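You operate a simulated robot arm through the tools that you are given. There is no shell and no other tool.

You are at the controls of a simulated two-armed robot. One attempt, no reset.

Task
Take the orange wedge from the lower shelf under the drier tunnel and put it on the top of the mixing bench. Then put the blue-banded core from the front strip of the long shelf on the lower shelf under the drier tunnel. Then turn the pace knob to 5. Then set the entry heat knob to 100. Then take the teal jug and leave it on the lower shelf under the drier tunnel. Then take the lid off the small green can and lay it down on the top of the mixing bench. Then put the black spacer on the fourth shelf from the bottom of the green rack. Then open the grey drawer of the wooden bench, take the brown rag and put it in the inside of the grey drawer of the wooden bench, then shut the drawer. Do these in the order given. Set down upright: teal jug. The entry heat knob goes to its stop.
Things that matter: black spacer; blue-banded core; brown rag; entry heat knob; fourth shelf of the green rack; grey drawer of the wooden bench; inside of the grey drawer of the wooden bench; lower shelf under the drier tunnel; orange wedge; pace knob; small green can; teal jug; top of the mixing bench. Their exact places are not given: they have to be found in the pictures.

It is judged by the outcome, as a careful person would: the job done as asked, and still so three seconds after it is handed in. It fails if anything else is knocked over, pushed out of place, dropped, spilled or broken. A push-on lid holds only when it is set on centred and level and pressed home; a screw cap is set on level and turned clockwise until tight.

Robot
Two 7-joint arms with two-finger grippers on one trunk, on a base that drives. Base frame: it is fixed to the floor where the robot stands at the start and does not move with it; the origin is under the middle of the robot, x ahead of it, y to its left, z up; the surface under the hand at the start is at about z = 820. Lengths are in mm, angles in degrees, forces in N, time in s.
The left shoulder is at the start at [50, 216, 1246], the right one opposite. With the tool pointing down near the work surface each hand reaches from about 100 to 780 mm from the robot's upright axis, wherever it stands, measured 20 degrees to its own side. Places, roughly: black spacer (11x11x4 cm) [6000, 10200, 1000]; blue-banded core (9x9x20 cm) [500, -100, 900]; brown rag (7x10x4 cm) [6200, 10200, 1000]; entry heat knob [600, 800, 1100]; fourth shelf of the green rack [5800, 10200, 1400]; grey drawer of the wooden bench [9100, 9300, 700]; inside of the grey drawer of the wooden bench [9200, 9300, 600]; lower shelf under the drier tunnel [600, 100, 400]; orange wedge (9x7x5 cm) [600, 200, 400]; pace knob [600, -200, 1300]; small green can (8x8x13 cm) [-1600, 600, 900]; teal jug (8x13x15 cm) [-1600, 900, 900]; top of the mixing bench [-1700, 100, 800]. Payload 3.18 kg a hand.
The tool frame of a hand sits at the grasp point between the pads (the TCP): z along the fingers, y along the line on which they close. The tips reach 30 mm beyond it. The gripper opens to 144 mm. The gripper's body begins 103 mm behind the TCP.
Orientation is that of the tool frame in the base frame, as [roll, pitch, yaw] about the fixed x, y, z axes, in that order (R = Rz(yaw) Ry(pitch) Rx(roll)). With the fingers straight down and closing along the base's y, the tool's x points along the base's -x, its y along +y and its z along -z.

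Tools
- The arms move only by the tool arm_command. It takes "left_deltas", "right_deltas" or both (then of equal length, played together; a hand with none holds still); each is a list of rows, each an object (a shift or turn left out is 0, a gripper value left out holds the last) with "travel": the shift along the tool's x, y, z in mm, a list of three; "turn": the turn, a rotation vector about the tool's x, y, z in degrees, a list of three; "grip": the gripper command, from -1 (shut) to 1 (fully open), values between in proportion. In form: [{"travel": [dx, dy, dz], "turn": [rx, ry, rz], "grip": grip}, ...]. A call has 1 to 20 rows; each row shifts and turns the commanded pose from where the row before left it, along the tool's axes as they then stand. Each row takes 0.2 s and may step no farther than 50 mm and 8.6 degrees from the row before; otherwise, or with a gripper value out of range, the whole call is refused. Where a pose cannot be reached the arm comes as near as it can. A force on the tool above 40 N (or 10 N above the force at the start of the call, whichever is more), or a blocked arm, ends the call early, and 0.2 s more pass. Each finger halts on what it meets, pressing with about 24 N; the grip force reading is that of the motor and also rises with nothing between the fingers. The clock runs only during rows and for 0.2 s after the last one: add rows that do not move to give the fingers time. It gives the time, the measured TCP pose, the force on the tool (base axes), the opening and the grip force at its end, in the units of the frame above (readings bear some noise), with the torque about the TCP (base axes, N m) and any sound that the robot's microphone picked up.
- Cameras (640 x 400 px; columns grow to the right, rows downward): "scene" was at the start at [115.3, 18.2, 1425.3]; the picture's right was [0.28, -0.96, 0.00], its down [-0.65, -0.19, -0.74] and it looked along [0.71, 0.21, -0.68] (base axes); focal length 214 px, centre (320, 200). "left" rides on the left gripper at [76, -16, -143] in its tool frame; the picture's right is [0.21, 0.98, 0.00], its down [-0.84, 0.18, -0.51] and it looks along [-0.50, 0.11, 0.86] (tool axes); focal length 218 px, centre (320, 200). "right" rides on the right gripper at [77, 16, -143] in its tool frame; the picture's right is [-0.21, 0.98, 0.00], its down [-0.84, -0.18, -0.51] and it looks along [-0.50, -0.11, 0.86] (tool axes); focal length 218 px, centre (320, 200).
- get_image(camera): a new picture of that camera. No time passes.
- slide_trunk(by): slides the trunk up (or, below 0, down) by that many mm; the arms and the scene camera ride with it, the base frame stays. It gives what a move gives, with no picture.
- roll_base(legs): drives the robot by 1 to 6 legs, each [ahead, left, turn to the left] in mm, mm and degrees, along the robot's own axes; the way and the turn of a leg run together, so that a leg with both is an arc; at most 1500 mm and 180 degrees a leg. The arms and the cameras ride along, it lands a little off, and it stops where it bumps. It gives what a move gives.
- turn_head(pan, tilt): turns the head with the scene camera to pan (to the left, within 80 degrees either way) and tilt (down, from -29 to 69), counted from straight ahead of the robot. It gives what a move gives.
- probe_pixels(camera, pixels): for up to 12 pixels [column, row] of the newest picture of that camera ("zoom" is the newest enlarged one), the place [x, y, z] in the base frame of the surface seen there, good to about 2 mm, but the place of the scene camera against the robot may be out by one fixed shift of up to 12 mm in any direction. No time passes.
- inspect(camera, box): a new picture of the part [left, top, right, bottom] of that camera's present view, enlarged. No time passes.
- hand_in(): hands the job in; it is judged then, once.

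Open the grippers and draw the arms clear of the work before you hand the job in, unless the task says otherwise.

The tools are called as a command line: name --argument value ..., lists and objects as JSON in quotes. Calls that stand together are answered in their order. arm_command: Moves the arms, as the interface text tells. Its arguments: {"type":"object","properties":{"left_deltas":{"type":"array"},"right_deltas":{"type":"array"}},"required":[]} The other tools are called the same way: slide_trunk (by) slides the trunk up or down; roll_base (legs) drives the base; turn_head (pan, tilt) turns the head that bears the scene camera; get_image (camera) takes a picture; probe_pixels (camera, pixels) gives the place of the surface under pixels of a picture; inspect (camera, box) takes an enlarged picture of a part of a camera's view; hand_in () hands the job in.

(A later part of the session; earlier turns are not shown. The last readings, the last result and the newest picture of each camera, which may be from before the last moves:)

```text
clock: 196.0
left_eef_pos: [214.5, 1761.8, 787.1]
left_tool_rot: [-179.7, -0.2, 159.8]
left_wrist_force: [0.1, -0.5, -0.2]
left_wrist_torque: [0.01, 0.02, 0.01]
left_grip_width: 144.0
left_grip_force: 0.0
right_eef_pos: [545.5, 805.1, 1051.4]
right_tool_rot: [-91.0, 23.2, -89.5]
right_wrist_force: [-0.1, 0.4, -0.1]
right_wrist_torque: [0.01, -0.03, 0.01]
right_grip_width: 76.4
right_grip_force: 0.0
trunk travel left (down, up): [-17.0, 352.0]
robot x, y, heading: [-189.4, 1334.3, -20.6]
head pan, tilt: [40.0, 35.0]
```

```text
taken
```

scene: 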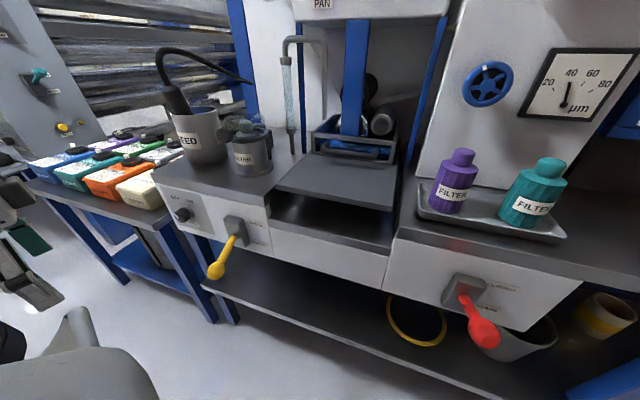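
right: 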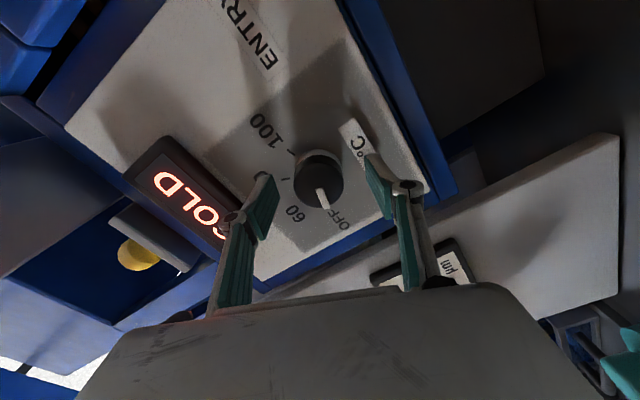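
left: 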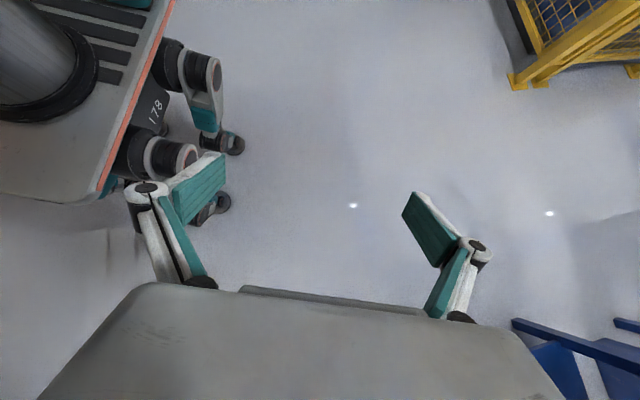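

The knob is centred between the pads. I close on it.

arm_command --right_deltas '[{"grip": -0.2}, {"grip": -0.4}, {"grip": -0.6}, {"grip": -0.6}]'

arm_command --right_deltas '[{"turn": [0, 0, 6]}, {"turn": [0, 0, 6]}, {"turn": [0, 0, 6]}, {"turn": [0, 0, 6]}, {"turn": [0, 0, 6]}, {"turn": [0, 0, 0]}]'

get_image --camera "right"

```text
clock: 197.0
left_eef_pos: [212.8, 1762.7, 785.7]
left_tool_rot: [-179.8, -0.3, 159.8]
left_wrist_force: [-0.7, 0.3, 0.2]
left_wrist_torque: [-0.01, 0.02, 0.0]
left_grip_width: 143.8
left_grip_force: 0.0
right_eef_pos: [545.1, 805.0, 1051.0]
right_tool_rot: [-90.7, 23.3, -89.5]
right_wrist_force: [3.2, -2.0, 3.8]
right_wrist_torque: [0.05, -0.34, 0.03]
right_grip_width: 41.2
right_grip_force: 44.9
trunk travel left (down, up): [-17.0, 352.0]
robot x, y, heading: [-189.0, 1333.0, -20.6]
head pan, tilt: [40.0, 35.0]
```

```text
clock: 198.4
left_eef_pos: [213.7, 1763.7, 786.5]
left_tool_rot: [-179.7, -0.2, 159.8]
left_wrist_force: [-0.1, 0.3, 0.0]
left_wrist_torque: [0.01, 0.0, 0.03]
left_grip_width: 144.1
left_grip_force: 0.0
right_eef_pos: [543.7, 804.9, 1052.9]
right_tool_rot: [-91.3, 53.4, -90.2]
right_wrist_force: [6.8, -5.1, 7.0]
right_wrist_torque: [-0.01, -1.03, 0.15]
right_grip_width: 41.2
right_grip_force: 45.0
trunk travel left (down, up): [-17.0, 352.0]
robot x, y, heading: [-184.5, 1331.8, -20.5]
head pan, tilt: [40.0, 35.0]
```

```text
taken
```

right: 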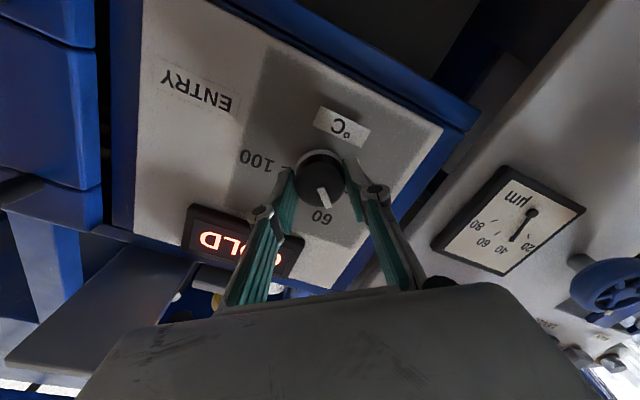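

The knob follows; the pointer nears 60. I continue +36°.

arm_command --right_deltas '[{"turn": [0, 0, 6]}, {"turn": [0, 0, 6]}, {"turn": [0, 0, 6]}, {"turn": [0, 0, 6]}, {"turn": [0, 0, 6]}, {"turn": [0, 0, 6]}, {"turn": [0, 0, 0]}]'

get_image --camera "right"

```text
clock: 200.0
left_eef_pos: [213.8, 1762.7, 785.7]
left_tool_rot: [-179.6, -0.2, 159.8]
left_wrist_force: [0.1, -0.4, -0.3]
left_wrist_torque: [-0.01, 0.0, 0.04]
left_grip_width: 144.3
left_grip_force: 0.2
right_eef_pos: [543.9, 804.9, 1052.1]
right_tool_rot: [-142.2, 89.0, -141.2]
right_wrist_force: [3.1, -6.6, 7.2]
right_wrist_torque: [0.03, -0.89, -0.29]
right_grip_width: 41.0
right_grip_force: 45.4
trunk travel left (down, up): [-17.0, 352.0]
robot x, y, heading: [-183.0, 1333.8, -20.7]
head pan, tilt: [40.0, 35.0]
```

```text
taken
```

right: 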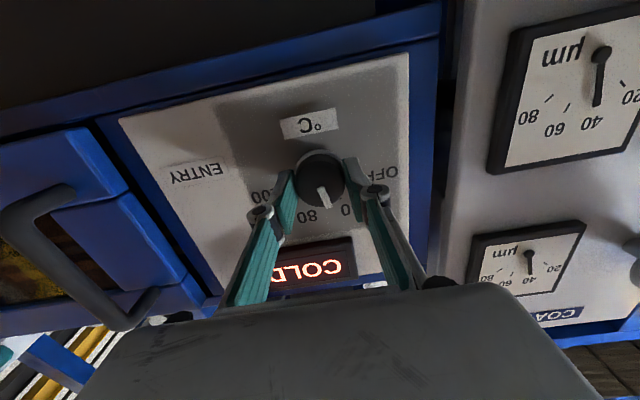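

Total +66°; the pointer is between 60 and 80. I continue +42°.

arm_command --right_deltas '[{"turn": [0, 0, 6]}, {"turn": [0, 0, 6]}, {"turn": [0, 0, 6]}, {"turn": [0, 0, 6]}, {"turn": [0, 0, 6]}, {"turn": [0, 0, 6]}, {"turn": [0, 0, 6]}, {"turn": [0, 0, 0]}]'

get_image --camera "right"

```text
clock: 201.8
left_eef_pos: [214.4, 1761.8, 785.5]
left_tool_rot: [-179.7, -0.2, 159.8]
left_wrist_force: [-0.2, -0.6, 1.0]
left_wrist_torque: [-0.04, 0.0, -0.03]
left_grip_width: 143.9
left_grip_force: 0.0
right_eef_pos: [544.7, 805.2, 1052.1]
right_tool_rot: [91.3, 48.7, 91.9]
right_wrist_force: [2.3, -7.1, 7.8]
right_wrist_torque: [-0.02, -0.28, -0.09]
right_grip_width: 40.4
right_grip_force: 45.4
trunk travel left (down, up): [-17.0, 352.0]
robot x, y, heading: [-186.3, 1333.1, -20.8]
head pan, tilt: [40.0, 35.0]
```

```text
taken
```

right: 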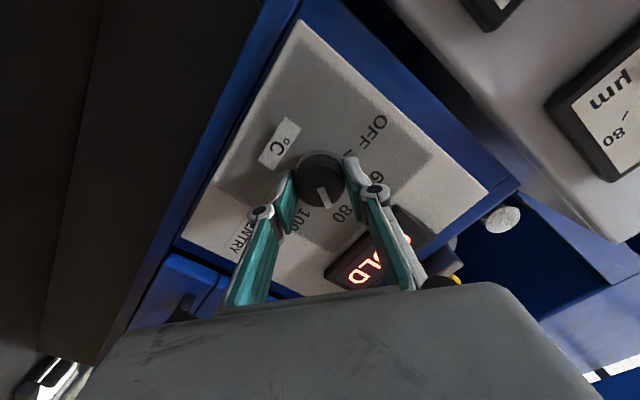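

Total +108°, pointer between 80 and 100. I continue in smaller steps toward the stop.

arm_command --right_deltas '[{"turn": [0, 0, 5]}, {"turn": [0, 0, 5]}, {"turn": [0, 0, 5]}, {"turn": [0, 0, 5]}, {"turn": [0, 0, 5]}, {"turn": [0, 0, 5]}, {"turn": [0, 0, 5]}, {"turn": [0, 0, 0]}]'

inspect --camera "right" --box '[230, 80, 430, 240]'

```text
clock: 203.6
left_eef_pos: [214.4, 1763.1, 786.1]
left_tool_rot: [-179.7, -0.2, 159.6]
left_wrist_force: [-0.5, -0.1, 0.3]
left_wrist_torque: [-0.02, -0.04, -0.04]
left_grip_width: 144.1
left_grip_force: 0.0
right_eef_pos: [544.5, 805.0, 1052.1]
right_tool_rot: [90.9, 13.7, 91.2]
right_wrist_force: [1.5, -3.4, 8.7]
right_wrist_torque: [-0.03, -0.26, 0.51]
right_grip_width: 40.5
right_grip_force: 45.2
trunk travel left (down, up): [-17.0, 352.0]
robot x, y, heading: [-185.9, 1336.8, -20.6]
head pan, tilt: [40.0, 35.0]
```

```text
2.50 times, centred on (330, 160) of right
```

zoom: 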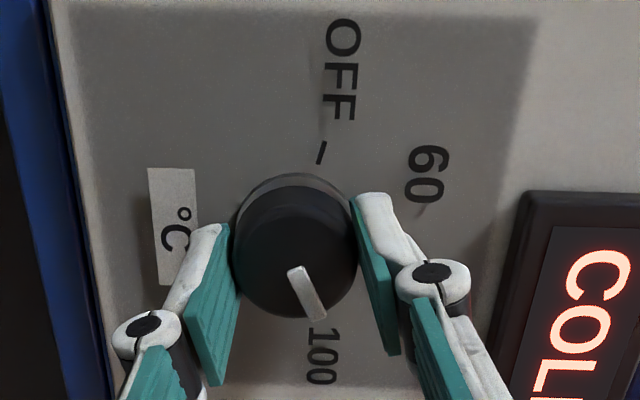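

Total +143°, the pointer nearly at 100. I turn on in 3° steps to feel the stop.

arm_command --right_deltas '[{"turn": [0, 0, 3]}, {"turn": [0, 0, 3]}, {"turn": [0, 0, 3]}, {"turn": [0, 0, 0]}]'

inspect --camera "right" --box '[230, 80, 430, 240]'

```text
clock: 204.6
left_eef_pos: [212.7, 1762.0, 786.2]
left_tool_rot: [-179.6, -0.2, 159.8]
left_wrist_force: [0.9, 0.0, -0.4]
left_wrist_torque: [0.01, -0.01, -0.01]
left_grip_width: 143.8
left_grip_force: 0.0
right_eef_pos: [543.9, 805.6, 1051.8]
right_tool_rot: [90.8, 4.6, 91.2]
right_wrist_force: [-1.1, -3.5, 6.8]
right_wrist_torque: [0.03, -0.24, 0.79]
right_grip_width: 40.6
right_grip_force: 45.1
trunk travel left (down, up): [-17.0, 352.0]
robot x, y, heading: [-186.6, 1338.5, -20.5]
head pan, tilt: [40.0, 35.0]
```

```text
2.50 times, centred on (330, 160) of right
```

zoom: 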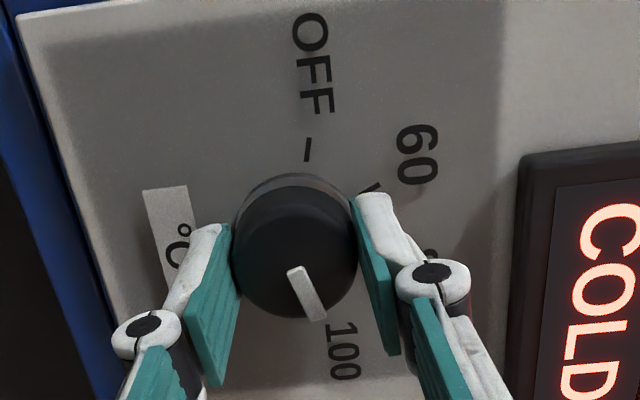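

No slip yet at +152°. I continue a few 3° steps.

arm_command --right_deltas '[{"turn": [0, 0, 3]}, {"turn": [0, 0, 3]}, {"turn": [0, 0, 3]}, {"turn": [0, 0, 0]}]'

inspect --camera "right" --box '[230, 80, 430, 240]'

```text
clock: 205.6
left_eef_pos: [213.0, 1762.6, 786.4]
left_tool_rot: [-179.6, -0.3, 159.9]
left_wrist_force: [-0.6, -0.3, -0.1]
left_wrist_torque: [0.04, 0.01, 0.0]
left_grip_width: 144.0
left_grip_force: 0.1
right_eef_pos: [543.4, 806.8, 1052.0]
right_tool_rot: [90.8, -4.3, 91.1]
right_wrist_force: [-3.5, 2.8, 4.6]
right_wrist_torque: [-0.89, -0.23, 0.18]
right_grip_width: 41.0
right_grip_force: 45.4
trunk travel left (down, up): [-17.0, 352.0]
robot x, y, heading: [-186.5, 1333.9, -20.5]
head pan, tilt: [40.0, 35.0]
```

```text
2.50 times, centred on (330, 160) of right
```

zoom: 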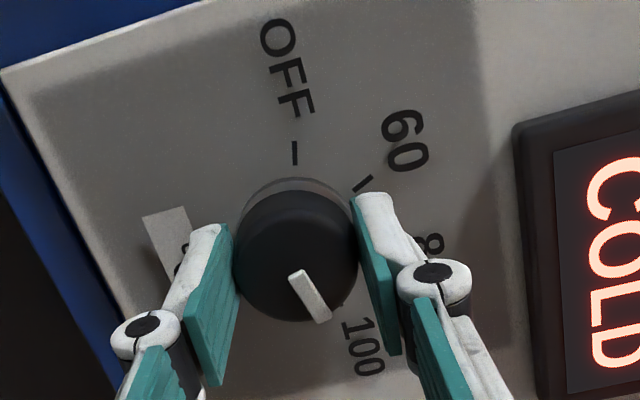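

A resisting torque (−0.89 N·m about x) has appeared and the knob begins to slip: the stop. I give one more 3° push, then release and back off to read it.

arm_command --right_deltas '[{"turn": [0, 0, 3]}, {"turn": [0, 0, 0]}]'

inspect --camera "right" --box '[230, 80, 430, 240]'

```text
clock: 206.2
left_eef_pos: [213.1, 1763.0, 786.1]
left_tool_rot: [-179.7, -0.2, 159.9]
left_wrist_force: [-0.2, 0.8, -0.1]
left_wrist_torque: [0.03, -0.04, 0.01]
left_grip_width: 144.0
left_grip_force: 0.1
right_eef_pos: [543.6, 806.1, 1053.2]
right_tool_rot: [90.8, -7.3, 90.9]
right_wrist_force: [-6.2, 2.2, 2.8]
right_wrist_torque: [-0.77, -0.15, 0.2]
right_grip_width: 41.3
right_grip_force: 45.0
trunk travel left (down, up): [-17.0, 352.0]
robot x, y, heading: [-185.5, 1332.2, -20.7]
head pan, tilt: [40.0, 35.0]
```

```text
2.50 times, centred on (330, 160) of right
```

zoom: 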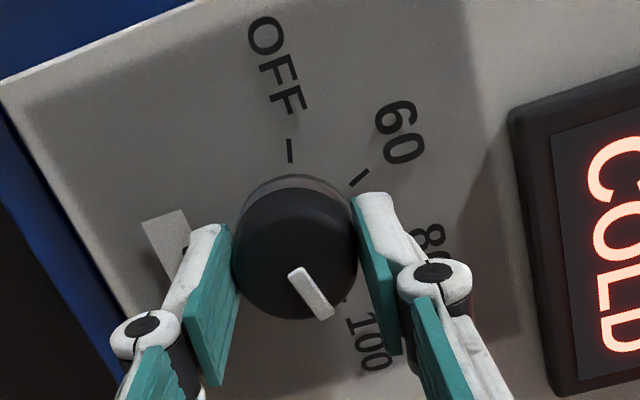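

The knob slips at its stop. I open the gripper and back off to read the pointer.

arm_command --right_deltas '[{"grip": -0.3}, {"grip": 0.0}, {"grip": 0.06}, {"grip": 0.06}]'

roll_base --legs '[[-93, -35, 0]]'

inspect --camera "right" --box '[240, 70, 400, 210]'

```text
clock: 207.2
left_eef_pos: [215.3, 1762.1, 785.5]
left_tool_rot: [-179.7, -0.2, 159.8]
left_wrist_force: [-0.1, -0.7, 0.5]
left_wrist_torque: [-0.02, 0.02, 0.0]
left_grip_width: 143.9
left_grip_force: 0.1
right_eef_pos: [546.1, 804.4, 1051.6]
right_tool_rot: [90.9, -7.3, 90.9]
right_wrist_force: [-0.3, 0.1, -0.1]
right_wrist_torque: [0.02, -0.01, -0.02]
right_grip_width: 76.4
right_grip_force: 0.1
trunk travel left (down, up): [-17.0, 352.0]
robot x, y, heading: [-187.7, 1336.1, -20.5]
head pan, tilt: [40.0, 35.0]
```

```text
clock: 208.3
left_eef_pos: [113.5, 1762.4, 786.9]
left_tool_rot: [-179.6, -0.2, 159.8]
left_wrist_force: [-0.1, -0.4, 0.7]
left_wrist_torque: [-0.03, 0.01, 0.01]
left_grip_width: 143.9
left_grip_force: 0.0
right_eef_pos: [444.0, 804.2, 1052.3]
right_tool_rot: [90.8, -7.4, 90.9]
right_wrist_force: [1.1, -0.6, -0.8]
right_wrist_torque: [0.0, 0.04, -0.01]
right_grip_width: 76.3
right_grip_force: 0.1
trunk travel left (down, up): [-17.0, 352.0]
robot x, y, heading: [-285.9, 1332.5, -20.7]
head pan, tilt: [40.0, 35.0]
```

```text
2.86 times, centred on (320, 140) of right
```

zoom: 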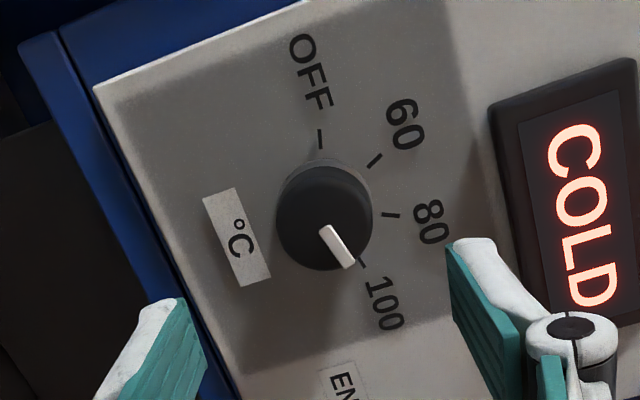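

The pointer sits on the 100 tick at its stop. Next is the teal jug: I back away from the drier first.

roll_base --legs '[[-300, -113, 0]]'

arm_command --right_deltas '[{"turn": [0, 0, -8.1]}, {"turn": [0, 0, -8.1]}, {"turn": [0, 0, -8.1]}, {"turn": [0, 0, -8.1]}, {"turn": [0, 0, -8.1]}, {"turn": [0, 0, -8.1]}, {"turn": [0, 0, -8.1]}, {"turn": [0, 0, -8.1]}, {"turn": [0, 0, -8.1]}, {"turn": [0, 0, -8.1]}, {"turn": [0, 0, -8.1]}, {"turn": [0, 0, -8.1]}, {"travel": [0, 0, 0]}]'

```text
clock: 210.5
left_eef_pos: [-202.4, 1760.0, 786.0]
left_tool_rot: [-179.7, -0.3, 159.6]
left_wrist_force: [0.0, -0.1, 0.4]
left_wrist_torque: [0.01, -0.03, 0.02]
left_grip_width: 144.1
left_grip_force: 0.0
right_eef_pos: [126.4, 801.7, 1051.3]
right_tool_rot: [90.8, -7.3, 90.7]
right_wrist_force: [-0.6, -0.7, 0.0]
right_wrist_torque: [-0.02, 0.0, 0.02]
right_grip_width: 76.4
right_grip_force: 0.1
trunk travel left (down, up): [-17.0, 352.0]
robot x, y, heading: [-606.0, 1333.0, -20.8]
head pan, tilt: [40.0, 35.0]
```

```text
clock: 213.3
left_eef_pos: [-202.9, 1759.6, 784.5]
left_tool_rot: [-179.7, -0.3, 159.6]
left_wrist_force: [-0.2, 0.7, 0.3]
left_wrist_torque: [-0.02, 0.03, 0.0]
left_grip_width: 143.8
left_grip_force: 0.0
right_eef_pos: [126.3, 802.6, 1051.4]
right_tool_rot: [178.4, 89.0, 179.3]
right_wrist_force: [-0.4, -1.1, 0.1]
right_wrist_torque: [0.0, -0.02, 0.0]
right_grip_width: 76.6
right_grip_force: 0.1
trunk travel left (down, up): [-17.0, 352.0]
robot x, y, heading: [-605.7, 1329.9, -20.7]
head pan, tilt: [40.0, 35.0]
```

The roll is undone. I now bring the tool down from horizontal to ~20° tilt while drawing it back.

arm_command --right_deltas '[{"travel": [0, 0, -25], "turn": [0, 8.5, 0]}, {"travel": [0, 0, -25], "turn": [0, 8.5, 0]}, {"travel": [0, 0, -25], "turn": [0, 8.5, 0]}, {"travel": [0, 0, -25], "turn": [0, 8.5, 0]}, {"travel": [10, 0, -15], "turn": [0, 8.5, 0]}, {"travel": [15, 0, -5], "turn": [0, 8.5, 0]}, {"travel": [20, 0, 0], "turn": [0, 8.5, 0]}, {"travel": [20, 0, 0], "turn": [0, 8.5, 0]}, {"travel": [0, 0, 0]}]'

turn_head --pan -10 --tilt 30

get_image --camera "scene"

```text
clock: 215.3
left_eef_pos: [-202.4, 1759.7, 784.9]
left_tool_rot: [-179.7, -0.3, 159.6]
left_wrist_force: [-0.1, 0.2, -0.7]
left_wrist_torque: [0.02, 0.02, 0.02]
left_grip_width: 143.9
left_grip_force: 0.0
right_eef_pos: [-50.4, 903.2, 948.0]
right_tool_rot: [179.8, 21.3, -179.6]
right_wrist_force: [0.2, -0.3, -0.1]
right_wrist_torque: [-0.01, 0.02, 0.0]
right_grip_width: 76.3
right_grip_force: 0.1
right hand out of reach, approached as far as the arm can: row 5, 6, 7, 8
trunk travel left (down, up): [-17.0, 352.0]
robot x, y, heading: [-605.1, 1332.3, -20.8]
head pan, tilt: [40.0, 35.0]
```

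```text
clock: 216.4
left_eef_pos: [-202.2, 1760.8, 785.4]
left_tool_rot: [-179.7, -0.2, 159.6]
left_wrist_force: [-0.4, -0.5, -0.4]
left_wrist_torque: [-0.02, 0.01, 0.0]
left_grip_width: 144.0
left_grip_force: 0.1
right_eef_pos: [-49.8, 903.1, 948.9]
right_tool_rot: [179.8, 21.4, -179.4]
right_wrist_force: [0.3, 1.2, -0.8]
right_wrist_torque: [-0.02, -0.02, 0.0]
right_grip_width: 76.3
right_grip_force: 0.0
trunk travel left (down, up): [-17.0, 352.0]
robot x, y, heading: [-604.3, 1332.0, -20.8]
head pan, tilt: [-10.0, 30.0]
```

```text
taken
```

scene: 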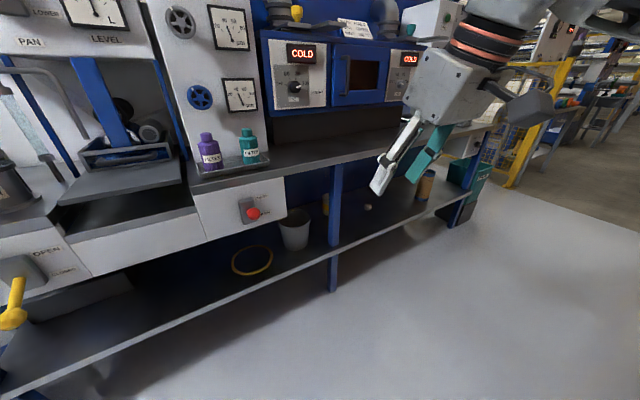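

The hand is tilted 21° now. I raise the trunk to the middle height, then settle both arms into comfortable poses.

slide_trunk --by 310

arm_command --right_deltas '[{"travel": [14.5, 0, 37.3]}, {"travel": [14.5, 0, 37.3]}, {"travel": [14.5, 0, 37.3]}, {"travel": [14.5, 0, 37.3]}, {"travel": [14.5, 0, 37.3]}, {"travel": [14.5, 0, 37.3]}, {"travel": [0, 0, 0]}]' --left_deltas '[{"travel": [-20, 0, 0]}, {"travel": [-20, 0, 0]}, {"travel": [-20, 0, 0]}, {"travel": [-20, 0, 0]}, {"travel": [0, 0, 0]}, {"travel": [0, 0, 0]}, {"travel": [0, 0, 0]}]'

```text
clock: 219.5
left_eef_pos: [-201.5, 1759.9, 1095.8]
left_tool_rot: [-179.7, -0.3, 159.6]
left_wrist_force: [-1.1, 0.6, 0.4]
left_wrist_torque: [0.01, 0.02, -0.04]
left_grip_width: 143.9
left_grip_force: 0.1
right_eef_pos: [-272.7, 988.2, 1569.1]
right_tool_rot: [-157.7, 54.5, -164.8]
right_wrist_force: [0.3, -0.7, 0.3]
right_wrist_torque: [-0.01, -0.02, -0.01]
right_grip_width: 76.4
right_grip_force: 0.0
trunk travel left (down, up): [-327.0, 42.0]
robot x, y, heading: [-606.7, 1331.9, -20.7]
head pan, tilt: [-10.0, 30.0]
```

```text
clock: 221.1
left_eef_pos: [-128.0, 1732.7, 1095.9]
left_tool_rot: [-179.7, -0.3, 159.6]
left_wrist_force: [0.0, 0.6, -0.1]
left_wrist_torque: [-0.05, -0.04, 0.0]
left_grip_width: 143.8
left_grip_force: 0.0
right_eef_pos: [-138.2, 938.2, 1379.2]
right_tool_rot: [-157.5, 54.6, -164.8]
right_wrist_force: [-0.1, 0.5, 0.2]
right_wrist_torque: [-0.01, 0.02, 0.05]
right_grip_width: 76.1
right_grip_force: 0.0
trunk travel left (down, up): [-327.0, 42.0]
robot x, y, heading: [-603.9, 1335.9, -20.7]
head pan, tilt: [-10.0, 30.0]
```

The trunk rise threw the right arm upward (z 1379, tilted), but it is clear of everything. I bring it down and in, then rotate it to the plain tool-down pose.

arm_command --right_deltas '[{"travel": [39.6, 12.6, 13.3]}, {"travel": [39.6, 12.6, 13.3]}, {"travel": [39.6, 12.6, 13.3]}, {"travel": [39.6, 12.6, 13.3]}, {"travel": [39.6, 12.6, 13.3]}, {"travel": [39.6, 12.6, 13.3]}, {"travel": [39.6, 12.6, 13.3]}, {"travel": [39.6, 12.6, 13.3]}, {"travel": [39.6, 12.6, 13.3]}, {"turn": [-0.4, 7.245, 2.76]}, {"turn": [-0.4, 7.245, 2.76]}, {"turn": [-0.4, 7.245, 2.76]}, {"turn": [-0.4, 7.245, 2.76]}, {"turn": [-0.4, 7.245, 2.76]}, {"turn": [-0.4, 7.245, 2.76]}, {"turn": [-0.4, 7.245, 2.76]}, {"turn": [-0.4, 7.245, 2.76]}, {"travel": [0, 0, 0]}]'

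get_image --camera "scene"

```text
clock: 224.9
left_eef_pos: [-128.2, 1732.3, 1094.8]
left_tool_rot: [-179.6, -0.3, 159.7]
left_wrist_force: [0.0, 0.2, -0.9]
left_wrist_torque: [0.01, -0.04, 0.0]
left_grip_width: 144.0
left_grip_force: 0.0
right_eef_pos: [-178.4, 958.0, 1139.4]
right_tool_rot: [180.0, -0.2, 159.4]
right_wrist_force: [-0.1, -0.1, 0.1]
right_wrist_torque: [0.01, -0.03, 0.01]
right_grip_width: 75.9
right_grip_force: 0.1
right hand out of reach, approached as far as the arm can: row 5, 6, 7, 8, 9
trunk travel left (down, up): [-327.0, 42.0]
robot x, y, heading: [-610.8, 1330.7, -20.7]
head pan, tilt: [-10.0, 30.0]
```

```text
taken
```

scene: 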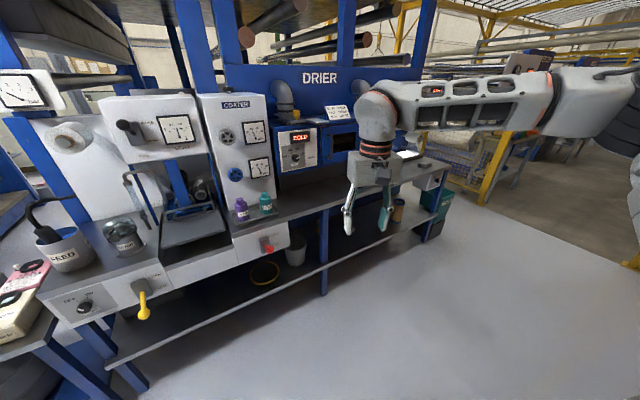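

The right arm is in the plain tool-down pose. I lower it a bit and turn the robot to face the mixing bench.

arm_command --right_deltas '[{"travel": [20, 0, 30]}, {"travel": [20, 0, 30]}, {"travel": [20, 0, 30]}, {"travel": [20, 0, 30]}, {"travel": [0, 0, 0]}]'

roll_base --legs '[[0, 0, -80], [0, 0, -79.3]]'

turn_head --pan 20 --tilt 25

get_image --camera "scene"

```text
clock: 226.1
left_eef_pos: [-126.6, 1732.4, 1095.6]
left_tool_rot: [-179.7, -0.1, 159.7]
left_wrist_force: [-1.1, 0.6, 0.7]
left_wrist_torque: [-0.01, -0.01, -0.03]
left_grip_width: 144.1
left_grip_force: 0.1
right_eef_pos: [-252.1, 986.9, 1018.9]
right_tool_rot: [179.9, -0.1, 159.5]
right_wrist_force: [-0.1, 0.0, -0.1]
right_wrist_torque: [-0.01, 0.01, 0.01]
right_grip_width: 76.4
right_grip_force: 0.1
trunk travel left (down, up): [-327.0, 42.0]
robot x, y, heading: [-601.4, 1331.2, -20.8]
head pan, tilt: [-10.0, 30.0]
```

```text
clock: 233.3
left_eef_pos: [-905.0, 789.6, 1095.6]
left_tool_rot: [-179.7, -0.2, 0.9]
left_wrist_force: [-1.0, 0.2, -0.1]
left_wrist_torque: [-0.02, 0.02, 0.02]
left_grip_width: 143.9
left_grip_force: 0.1
right_eef_pos: [-1059.2, 1528.8, 1018.3]
right_tool_rot: [179.9, -0.1, 0.6]
right_wrist_force: [0.2, 0.1, 0.0]
right_wrist_torque: [0.0, -0.02, 0.0]
right_grip_width: 76.3
right_grip_force: 0.2
trunk travel left (down, up): [-327.0, 42.0]
robot x, y, heading: [-603.8, 1334.3, -179.7]
head pan, tilt: [-10.0, 30.0]
```

```text
clock: 234.3
left_eef_pos: [-903.4, 790.2, 1096.1]
left_tool_rot: [-179.7, -0.3, 1.0]
left_wrist_force: [0.3, -0.5, -0.4]
left_wrist_torque: [-0.01, 0.02, -0.01]
left_grip_width: 144.3
left_grip_force: 0.0
right_eef_pos: [-1058.1, 1530.4, 1018.4]
right_tool_rot: [180.0, -0.1, 0.7]
right_wrist_force: [0.7, 0.7, -0.3]
right_wrist_torque: [0.01, -0.01, -0.01]
right_grip_width: 76.2
right_grip_force: 0.1
trunk travel left (down, up): [-327.0, 42.0]
robot x, y, heading: [-602.7, 1334.0, -179.2]
head pan, tilt: [20.0, 25.0]
```

```text
taken
```

scene: 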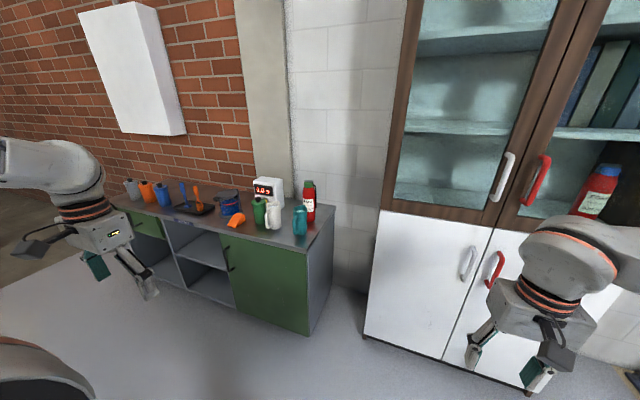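

I strafe left 680 mm to stand before the jugs and look closer.

roll_base --legs '[[0, 680, 0], [0, 0, -0.8]]'

turn_head --pan -15 --tilt 30

inspect --camera "scene" --box '[200, 120, 440, 270]'

```text
clock: 241.0
left_eef_pos: [-904.0, 118.0, 1095.8]
left_tool_rot: [-179.7, -0.2, 0.2]
left_wrist_force: [0.0, 0.6, 0.3]
left_wrist_torque: [0.0, -0.01, -0.01]
left_grip_width: 144.1
left_grip_force: 0.0
right_eef_pos: [-1049.5, 859.9, 1019.5]
right_tool_rot: [179.9, -0.1, 0.0]
right_wrist_force: [0.1, -0.1, 0.0]
right_wrist_torque: [-0.01, -0.01, 0.0]
right_grip_width: 76.1
right_grip_force: 0.2
trunk travel left (down, up): [-327.0, 42.0]
robot x, y, heading: [-594.9, 658.8, 179.6]
head pan, tilt: [20.0, 25.0]
```

```text
clock: 242.0
left_eef_pos: [-903.7, 117.8, 1096.7]
left_tool_rot: [-179.8, -0.2, 0.1]
left_wrist_force: [-0.8, -0.6, 0.1]
left_wrist_torque: [0.02, -0.01, 0.0]
left_grip_width: 144.0
left_grip_force: 0.1
right_eef_pos: [-1049.5, 860.4, 1019.0]
right_tool_rot: [179.9, -0.1, 0.0]
right_wrist_force: [0.1, -0.7, 0.0]
right_wrist_torque: [0.03, -0.01, -0.02]
right_grip_width: 76.3
right_grip_force: 0.0
trunk travel left (down, up): [-327.0, 42.0]
robot x, y, heading: [-599.4, 661.0, 179.7]
head pan, tilt: [-15.0, 30.0]
```

```text
2.67 times, centred on (320, 195) of scene
```

zoom: 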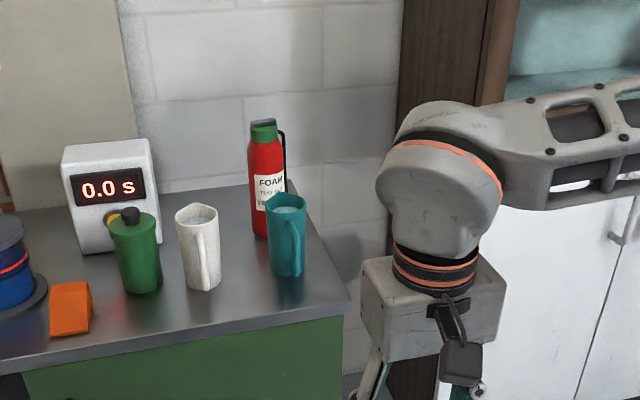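

The teal jug at (287,235 zoom) has its handle facing roughly toward the robot. I probe it and its neighbours.

inspect --camera "scene" --box '[280, 155, 340, 235]'

probe_pixels --camera "zoom" --pixels '[[210, 200], [190, 200], [290, 200], [260, 200], [250, 250], [225, 270], [235, 130], [275, 150], [215, 120], [80, 150], [60, 260], [330, 300]]'

```text
5.00 times, centred on (310, 195) of scene
```

zoom: 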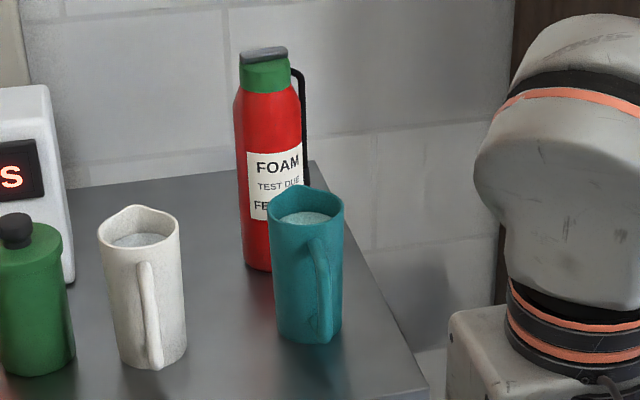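

```text
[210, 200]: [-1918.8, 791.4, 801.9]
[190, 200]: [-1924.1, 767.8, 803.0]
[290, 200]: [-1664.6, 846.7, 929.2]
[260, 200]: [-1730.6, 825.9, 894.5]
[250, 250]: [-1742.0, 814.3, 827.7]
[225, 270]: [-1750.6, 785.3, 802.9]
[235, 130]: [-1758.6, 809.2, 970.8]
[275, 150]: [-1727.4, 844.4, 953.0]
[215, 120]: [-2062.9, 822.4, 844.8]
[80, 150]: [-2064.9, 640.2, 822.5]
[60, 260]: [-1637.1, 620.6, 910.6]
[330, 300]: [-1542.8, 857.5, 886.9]
```

I probe the jug's rim, sides, handle and base.

probe_pixels --camera "zoom" --pixels '[[278, 270], [295, 270], [308, 270], [322, 280], [338, 280], [285, 330], [305, 340], [322, 242], [305, 218], [272, 208], [340, 205], [300, 190]]'

probe_pixels --camera "scene" --pixels '[[296, 215], [273, 210], [283, 212], [340, 225], [318, 235], [330, 215]]'

```text
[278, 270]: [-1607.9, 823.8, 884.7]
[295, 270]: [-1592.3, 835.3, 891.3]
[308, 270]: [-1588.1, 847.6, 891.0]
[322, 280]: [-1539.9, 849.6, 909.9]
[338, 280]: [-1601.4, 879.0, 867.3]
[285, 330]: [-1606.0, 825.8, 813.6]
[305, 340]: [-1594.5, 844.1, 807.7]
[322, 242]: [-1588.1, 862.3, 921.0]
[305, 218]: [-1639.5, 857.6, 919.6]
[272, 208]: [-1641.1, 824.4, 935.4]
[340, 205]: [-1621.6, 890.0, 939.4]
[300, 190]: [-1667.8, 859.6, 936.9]
```

```text
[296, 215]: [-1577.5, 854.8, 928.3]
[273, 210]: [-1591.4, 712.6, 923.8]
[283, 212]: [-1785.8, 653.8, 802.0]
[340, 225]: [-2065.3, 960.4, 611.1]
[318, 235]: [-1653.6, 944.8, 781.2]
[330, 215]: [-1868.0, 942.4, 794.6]
```

The jug (centre ≈(−1630,852), rim z≈938, nearly full of water) has its handle toward the robot, so I can grip its body from left and right. I extend the right hand, tilt it 20°, open to 110 mm, and drive nearer.

arm_command --right_deltas '[{"travel": [-48, 0, 0], "grip": 0.53}, {"travel": [-48, 0, 0]}, {"travel": [-48, 0, 0]}, {"turn": [0, -6.67, 0]}, {"turn": [0, -6.67, 0]}, {"turn": [0, -6.67, 0]}, {"travel": [0, 0, 0]}]'

roll_base --legs '[[330, 0, 0]]'

get_image --camera "right"

get_image --camera "scene"

```text
clock: 243.6
left_eef_pos: [-904.9, 117.2, 1096.5]
left_tool_rot: [-179.7, -0.2, 0.3]
left_wrist_force: [0.2, -0.4, 0.2]
left_wrist_torque: [-0.01, 0.0, 0.01]
left_grip_width: 144.2
left_grip_force: 0.0
right_eef_pos: [-1192.0, 859.0, 1017.3]
right_tool_rot: [179.9, 19.8, 0.0]
right_wrist_force: [-0.1, 0.2, 0.7]
right_wrist_torque: [0.0, -0.02, 0.01]
right_grip_width: 110.5
right_grip_force: 0.0
trunk travel left (down, up): [-327.0, 42.0]
robot x, y, heading: [-600.1, 658.9, 179.9]
head pan, tilt: [-15.0, 30.0]
```

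```text
clock: 245.8
left_eef_pos: [-1235.0, 120.6, 1094.4]
left_tool_rot: [-179.7, -0.1, 0.0]
left_wrist_force: [-1.5, -0.2, -0.2]
left_wrist_torque: [-0.04, 0.0, 0.0]
left_grip_width: 143.9
left_grip_force: 0.0
right_eef_pos: [-1520.8, 863.9, 1017.9]
right_tool_rot: [180.0, 19.9, -0.2]
right_wrist_force: [0.7, 1.3, -0.5]
right_wrist_torque: [-0.01, -0.02, 0.01]
right_grip_width: 110.3
right_grip_force: 0.1
trunk travel left (down, up): [-327.0, 42.0]
robot x, y, heading: [-928.8, 656.4, 179.7]
head pan, tilt: [-15.0, 30.0]
```

```text
taken
```

right: 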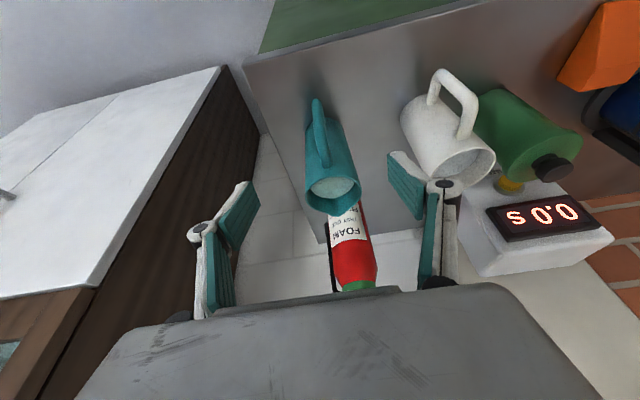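

```text
taken
```

scene: 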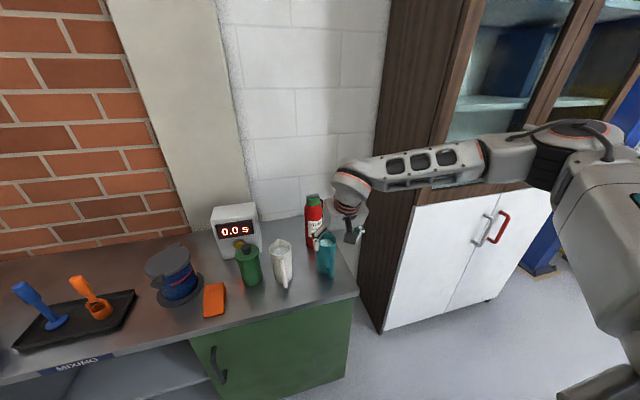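

The right camera shows jug, handle toward the hand. I probe rim, sides, handle and neighbours.

inspect --camera "right" --box '[280, 80, 400, 240]'

probe_pixels --camera "right" --pixels '[[308, 185], [358, 180], [333, 212], [333, 186], [308, 150], [352, 150], [318, 110], [316, 100], [330, 165], [404, 130], [432, 165], [372, 110]]'

```text
2.50 times, centred on (340, 160) of right
```

zoom: 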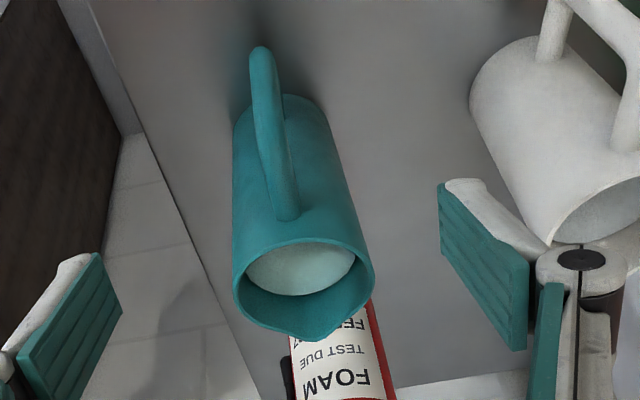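

```text
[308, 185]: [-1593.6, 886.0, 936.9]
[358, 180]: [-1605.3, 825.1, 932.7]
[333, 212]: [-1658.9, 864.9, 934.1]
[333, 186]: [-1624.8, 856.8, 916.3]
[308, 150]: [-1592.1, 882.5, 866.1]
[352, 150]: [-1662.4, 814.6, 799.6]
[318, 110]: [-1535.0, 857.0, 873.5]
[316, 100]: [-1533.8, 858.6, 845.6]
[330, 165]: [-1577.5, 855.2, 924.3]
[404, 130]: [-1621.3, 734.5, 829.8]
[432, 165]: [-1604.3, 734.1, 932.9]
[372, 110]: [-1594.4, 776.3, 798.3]
```

The jug's true centre is about (−1617,856), handle straight toward the robot. I drive 96 mm ahead and trim the hand sideways to hover over it.

roll_base --legs '[[96, 0, 0]]'

get_image --camera "right"

```text
clock: 246.9
left_eef_pos: [-1330.3, 121.4, 1095.8]
left_tool_rot: [-179.8, -0.3, 0.1]
left_wrist_force: [-0.4, -0.5, 0.1]
left_wrist_torque: [0.02, 0.0, 0.0]
left_grip_width: 144.1
left_grip_force: 0.1
right_eef_pos: [-1616.9, 864.2, 1017.9]
right_tool_rot: [179.9, 19.9, -0.1]
right_wrist_force: [-0.8, 0.7, 0.0]
right_wrist_torque: [-0.02, -0.02, -0.01]
right_grip_width: 110.3
right_grip_force: 0.1
trunk travel left (down, up): [-327.0, 42.0]
robot x, y, heading: [-1024.5, 660.7, 179.6]
head pan, tilt: [-15.0, 30.0]
```

```text
taken
```

right: 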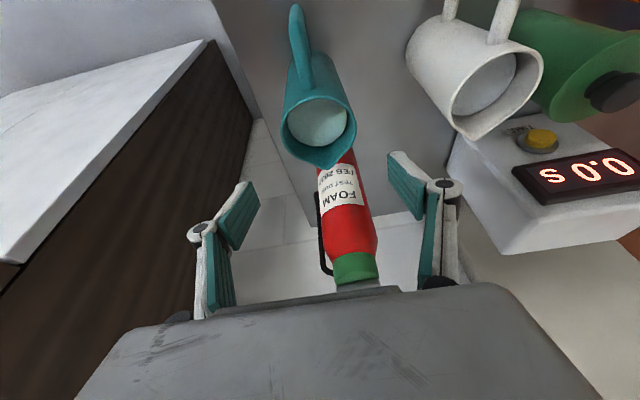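

I re-measure the rim from here before lowering.

probe_pixels --camera "right" --pixels '[[285, 120], [355, 115], [320, 97], [320, 165], [318, 125], [300, 80], [338, 80], [296, 40], [288, 135], [350, 135]]'

```text
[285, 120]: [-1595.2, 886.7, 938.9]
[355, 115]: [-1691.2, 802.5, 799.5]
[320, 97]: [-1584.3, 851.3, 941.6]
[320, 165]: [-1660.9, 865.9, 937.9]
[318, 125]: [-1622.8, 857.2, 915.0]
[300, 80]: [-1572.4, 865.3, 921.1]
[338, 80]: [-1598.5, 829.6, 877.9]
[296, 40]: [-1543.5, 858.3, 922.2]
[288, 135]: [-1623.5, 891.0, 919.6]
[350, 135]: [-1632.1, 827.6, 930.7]
```

Jug centre ≈(−1619,858). I lower the hand around the jug in steps to z≈885.

arm_command --right_deltas '[{"travel": [9.5, 5, 31.3]}, {"travel": [11.4, 1, 31.3]}, {"travel": [11.4, 0, 31.3]}, {"travel": [11.4, 0, 31.3]}, {"travel": [0, 0, 0]}]'

get_image --camera "right"

get_image --camera "scene"

```text
clock: 248.1
left_eef_pos: [-1329.2, 122.1, 1096.7]
left_tool_rot: [-179.7, -0.2, 0.1]
left_wrist_force: [0.2, -0.5, -0.5]
left_wrist_torque: [0.02, 0.02, 0.02]
left_grip_width: 144.1
left_grip_force: 0.1
right_eef_pos: [-1617.2, 856.8, 886.1]
right_tool_rot: [179.9, 19.9, -0.1]
right_wrist_force: [-0.5, 0.1, -0.1]
right_wrist_torque: [0.0, 0.07, -0.01]
right_grip_width: 110.2
right_grip_force: 0.0
trunk travel left (down, up): [-327.0, 42.0]
robot x, y, heading: [-1021.2, 661.5, 179.7]
head pan, tilt: [-15.0, 30.0]
```

```text
taken
```

right: 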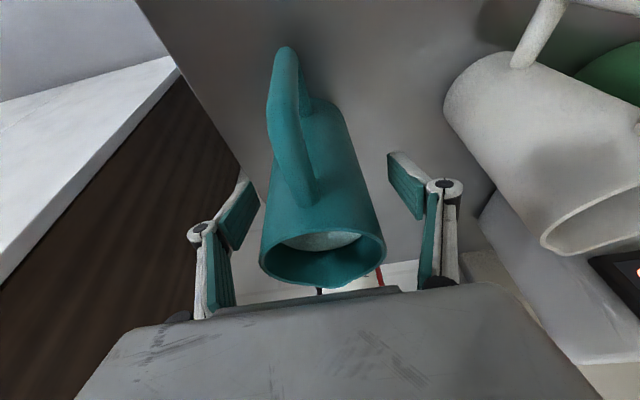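

```text
taken
```

scene: 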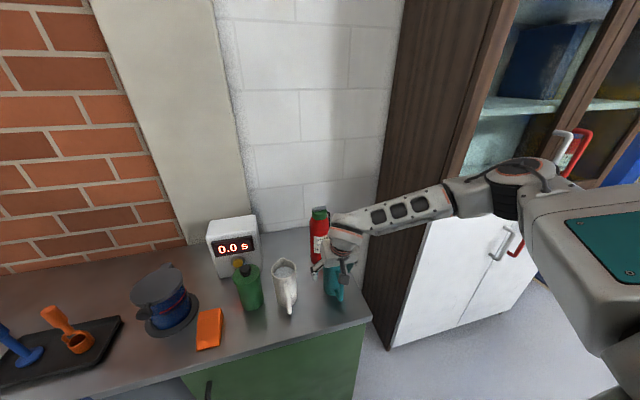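

The jug sits between the pads, well centred. I close the gripper gently.

arm_command --right_deltas '[{"grip": 0.3}, {"grip": 0.15}, {"grip": 0.0}, {"grip": -0.3}, {"grip": -0.6}, {"grip": -0.6}]'

get_image --camera "right"

```text
clock: 249.5
left_eef_pos: [-1328.7, 121.0, 1095.9]
left_tool_rot: [-179.6, -0.2, 0.1]
left_wrist_force: [-0.3, 0.4, -0.6]
left_wrist_torque: [-0.04, 0.01, -0.01]
left_grip_width: 143.9
left_grip_force: 0.2
right_eef_pos: [-1618.5, 857.0, 885.9]
right_tool_rot: [179.9, 19.9, -0.2]
right_wrist_force: [-0.9, 1.5, 0.0]
right_wrist_torque: [0.05, -0.04, 0.05]
right_grip_width: 70.6
right_grip_force: 23.9
trunk travel left (down, up): [-327.0, 42.0]
robot x, y, heading: [-1021.8, 656.2, 179.7]
head pan, tilt: [-15.0, 30.0]
```

```text
taken
```

right: 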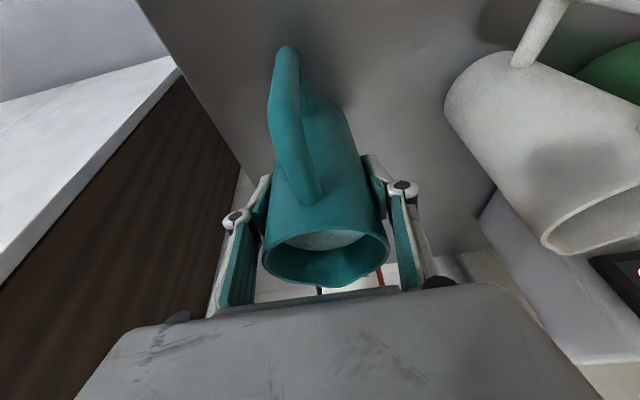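

Held at 70.6 mm. I lift slowly 60 mm and check for slipping.

arm_command --right_deltas '[{"travel": [-2.6, 0, -7], "grip": -1}, {"travel": [-3.4, 0, -9.4]}, {"travel": [-3.4, 0, -9.4]}, {"travel": [-3.4, 0, -9.4]}, {"travel": [-3.4, 0, -9.4]}, {"travel": [-3.4, 0, -9.4]}, {"travel": [-2, 0, -5]}, {"travel": [0, 0, 0]}]'

get_image --camera "right"

```text
clock: 251.3
left_eef_pos: [-1329.8, 121.2, 1095.7]
left_tool_rot: [-179.7, -0.1, 0.1]
left_wrist_force: [0.1, -0.7, -0.1]
left_wrist_torque: [0.01, 0.02, -0.02]
left_grip_width: 143.9
left_grip_force: 0.0
right_eef_pos: [-1618.1, 857.8, 948.0]
right_tool_rot: [179.9, 19.9, -0.1]
right_wrist_force: [-0.4, -0.3, -4.5]
right_wrist_torque: [0.02, 0.09, 0.01]
right_grip_width: 70.4
right_grip_force: 23.8
trunk travel left (down, up): [-327.0, 42.0]
robot x, y, heading: [-1020.5, 657.6, 179.7]
head pan, tilt: [-15.0, 30.0]
```

```text
taken
```

right: 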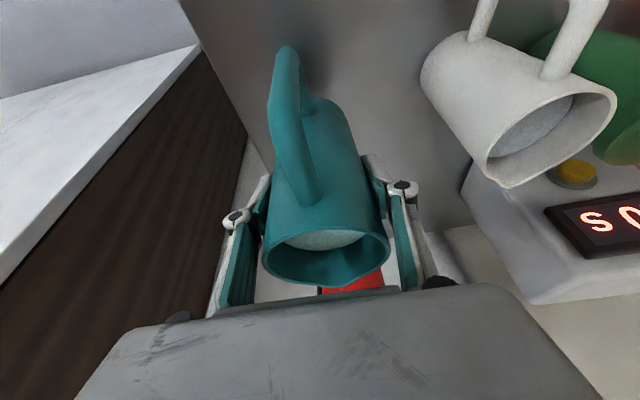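

The jug is held firmly and level (4.5 N). I lift 40 mm more and back off gently from the bench.

arm_command --right_deltas '[{"travel": [-2.6, 0, -7]}, {"travel": [-3.4, 0, -9.4]}, {"travel": [-3.4, 0, -9.4]}, {"travel": [-3.4, 0, -9.4]}, {"travel": [-2, 0, -5]}, {"travel": [0, 0, 0]}]'

roll_base --legs '[[-420, 0, 0]]'

get_image --camera "right"

```text
clock: 252.7
left_eef_pos: [-1328.3, 120.5, 1094.6]
left_tool_rot: [-179.8, -0.2, 0.1]
left_wrist_force: [0.3, 0.7, 0.1]
left_wrist_torque: [-0.01, -0.04, 0.02]
left_grip_width: 144.2
left_grip_force: 0.0
right_eef_pos: [-1618.5, 856.5, 991.7]
right_tool_rot: [180.0, 19.9, -0.1]
right_wrist_force: [-1.2, 0.8, -4.8]
right_wrist_torque: [0.02, 0.06, -0.04]
right_grip_width: 70.5
right_grip_force: 24.0
trunk travel left (down, up): [-327.0, 42.0]
robot x, y, heading: [-1019.6, 663.3, 179.7]
head pan, tilt: [-15.0, 30.0]
```

```text
clock: 255.3
left_eef_pos: [-909.9, 118.1, 1095.4]
left_tool_rot: [-179.6, -0.2, 0.2]
left_wrist_force: [-0.3, -0.2, 0.6]
left_wrist_torque: [0.03, -0.01, -0.01]
left_grip_width: 144.1
left_grip_force: 0.1
right_eef_pos: [-1201.7, 854.2, 992.0]
right_tool_rot: [179.8, 19.9, 0.1]
right_wrist_force: [1.3, 0.4, -4.8]
right_wrist_torque: [0.0, 0.09, 0.01]
right_grip_width: 70.3
right_grip_force: 23.8
trunk travel left (down, up): [-327.0, 42.0]
robot x, y, heading: [-602.6, 658.2, 179.8]
head pan, tilt: [-15.0, 30.0]
```

```text
taken
```

right: 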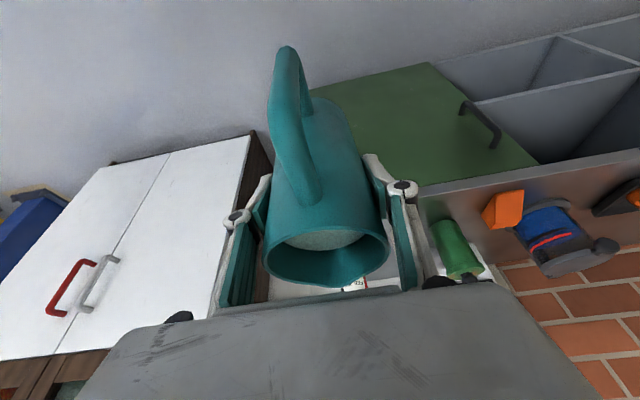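

Still level in the grip. I turn the robot around to face the drier.

roll_base --legs '[[0, 0, -60], [0, 0, -60], [0, 0, -60]]'

get_image --camera "right"

```text
clock: 263.6
left_eef_pos: [-301.8, 1202.6, 1096.8]
left_tool_rot: [-179.6, -0.2, -179.2]
left_wrist_force: [-0.6, -0.1, 0.4]
left_wrist_torque: [-0.01, 0.02, 0.01]
left_grip_width: 144.0
left_grip_force: 0.0
right_eef_pos: [-3.7, 471.0, 992.3]
right_tool_rot: [179.8, 19.9, -179.3]
right_wrist_force: [0.5, 0.9, -4.3]
right_wrist_torque: [-0.02, -0.04, -0.01]
right_grip_width: 70.6
right_grip_force: 23.5
trunk travel left (down, up): [-327.0, 42.0]
robot x, y, heading: [-604.5, 660.8, 0.4]
head pan, tilt: [-15.0, 30.0]
```

```text
taken
```

right: 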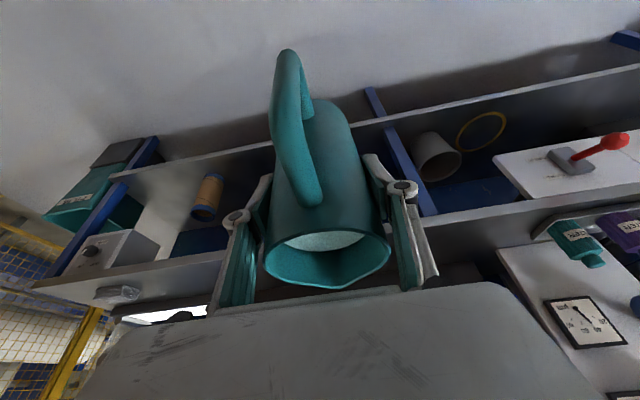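

Now I strafe right 320 mm and begin lowering the trunk in small steps, checking that the jug stays level.

roll_base --legs '[[0, -320, 0]]'

slide_trunk --by -40

```text
clock: 267.0
left_eef_pos: [-301.1, 884.4, 1095.0]
left_tool_rot: [-179.7, -0.2, -179.1]
left_wrist_force: [-0.4, -0.2, -0.4]
left_wrist_torque: [0.01, 0.01, 0.01]
left_grip_width: 143.9
left_grip_force: 0.0
right_eef_pos: [-1.5, 152.2, 992.0]
right_tool_rot: [179.8, 19.9, -179.1]
right_wrist_force: [0.3, 0.1, -4.0]
right_wrist_torque: [-0.01, -0.05, 0.01]
right_grip_width: 70.7
right_grip_force: 23.6
trunk travel left (down, up): [-327.0, 42.0]
robot x, y, heading: [-601.9, 336.5, 0.7]
head pan, tilt: [-15.0, 30.0]
```

```text
clock: 267.8
left_eef_pos: [-300.7, 884.2, 1055.7]
left_tool_rot: [-179.6, -0.2, -178.9]
left_wrist_force: [0.3, -0.1, 0.6]
left_wrist_torque: [0.02, -0.03, -0.03]
left_grip_width: 144.2
left_grip_force: 0.0
right_eef_pos: [-2.1, 152.7, 952.5]
right_tool_rot: [180.0, 19.9, -179.0]
right_wrist_force: [-0.8, 0.1, -5.2]
right_wrist_torque: [0.0, -0.06, -0.02]
right_grip_width: 70.5
right_grip_force: 24.0
trunk travel left (down, up): [-287.0, 82.0]
robot x, y, heading: [-602.9, 341.1, 0.6]
head pan, tilt: [-15.0, 30.0]
```

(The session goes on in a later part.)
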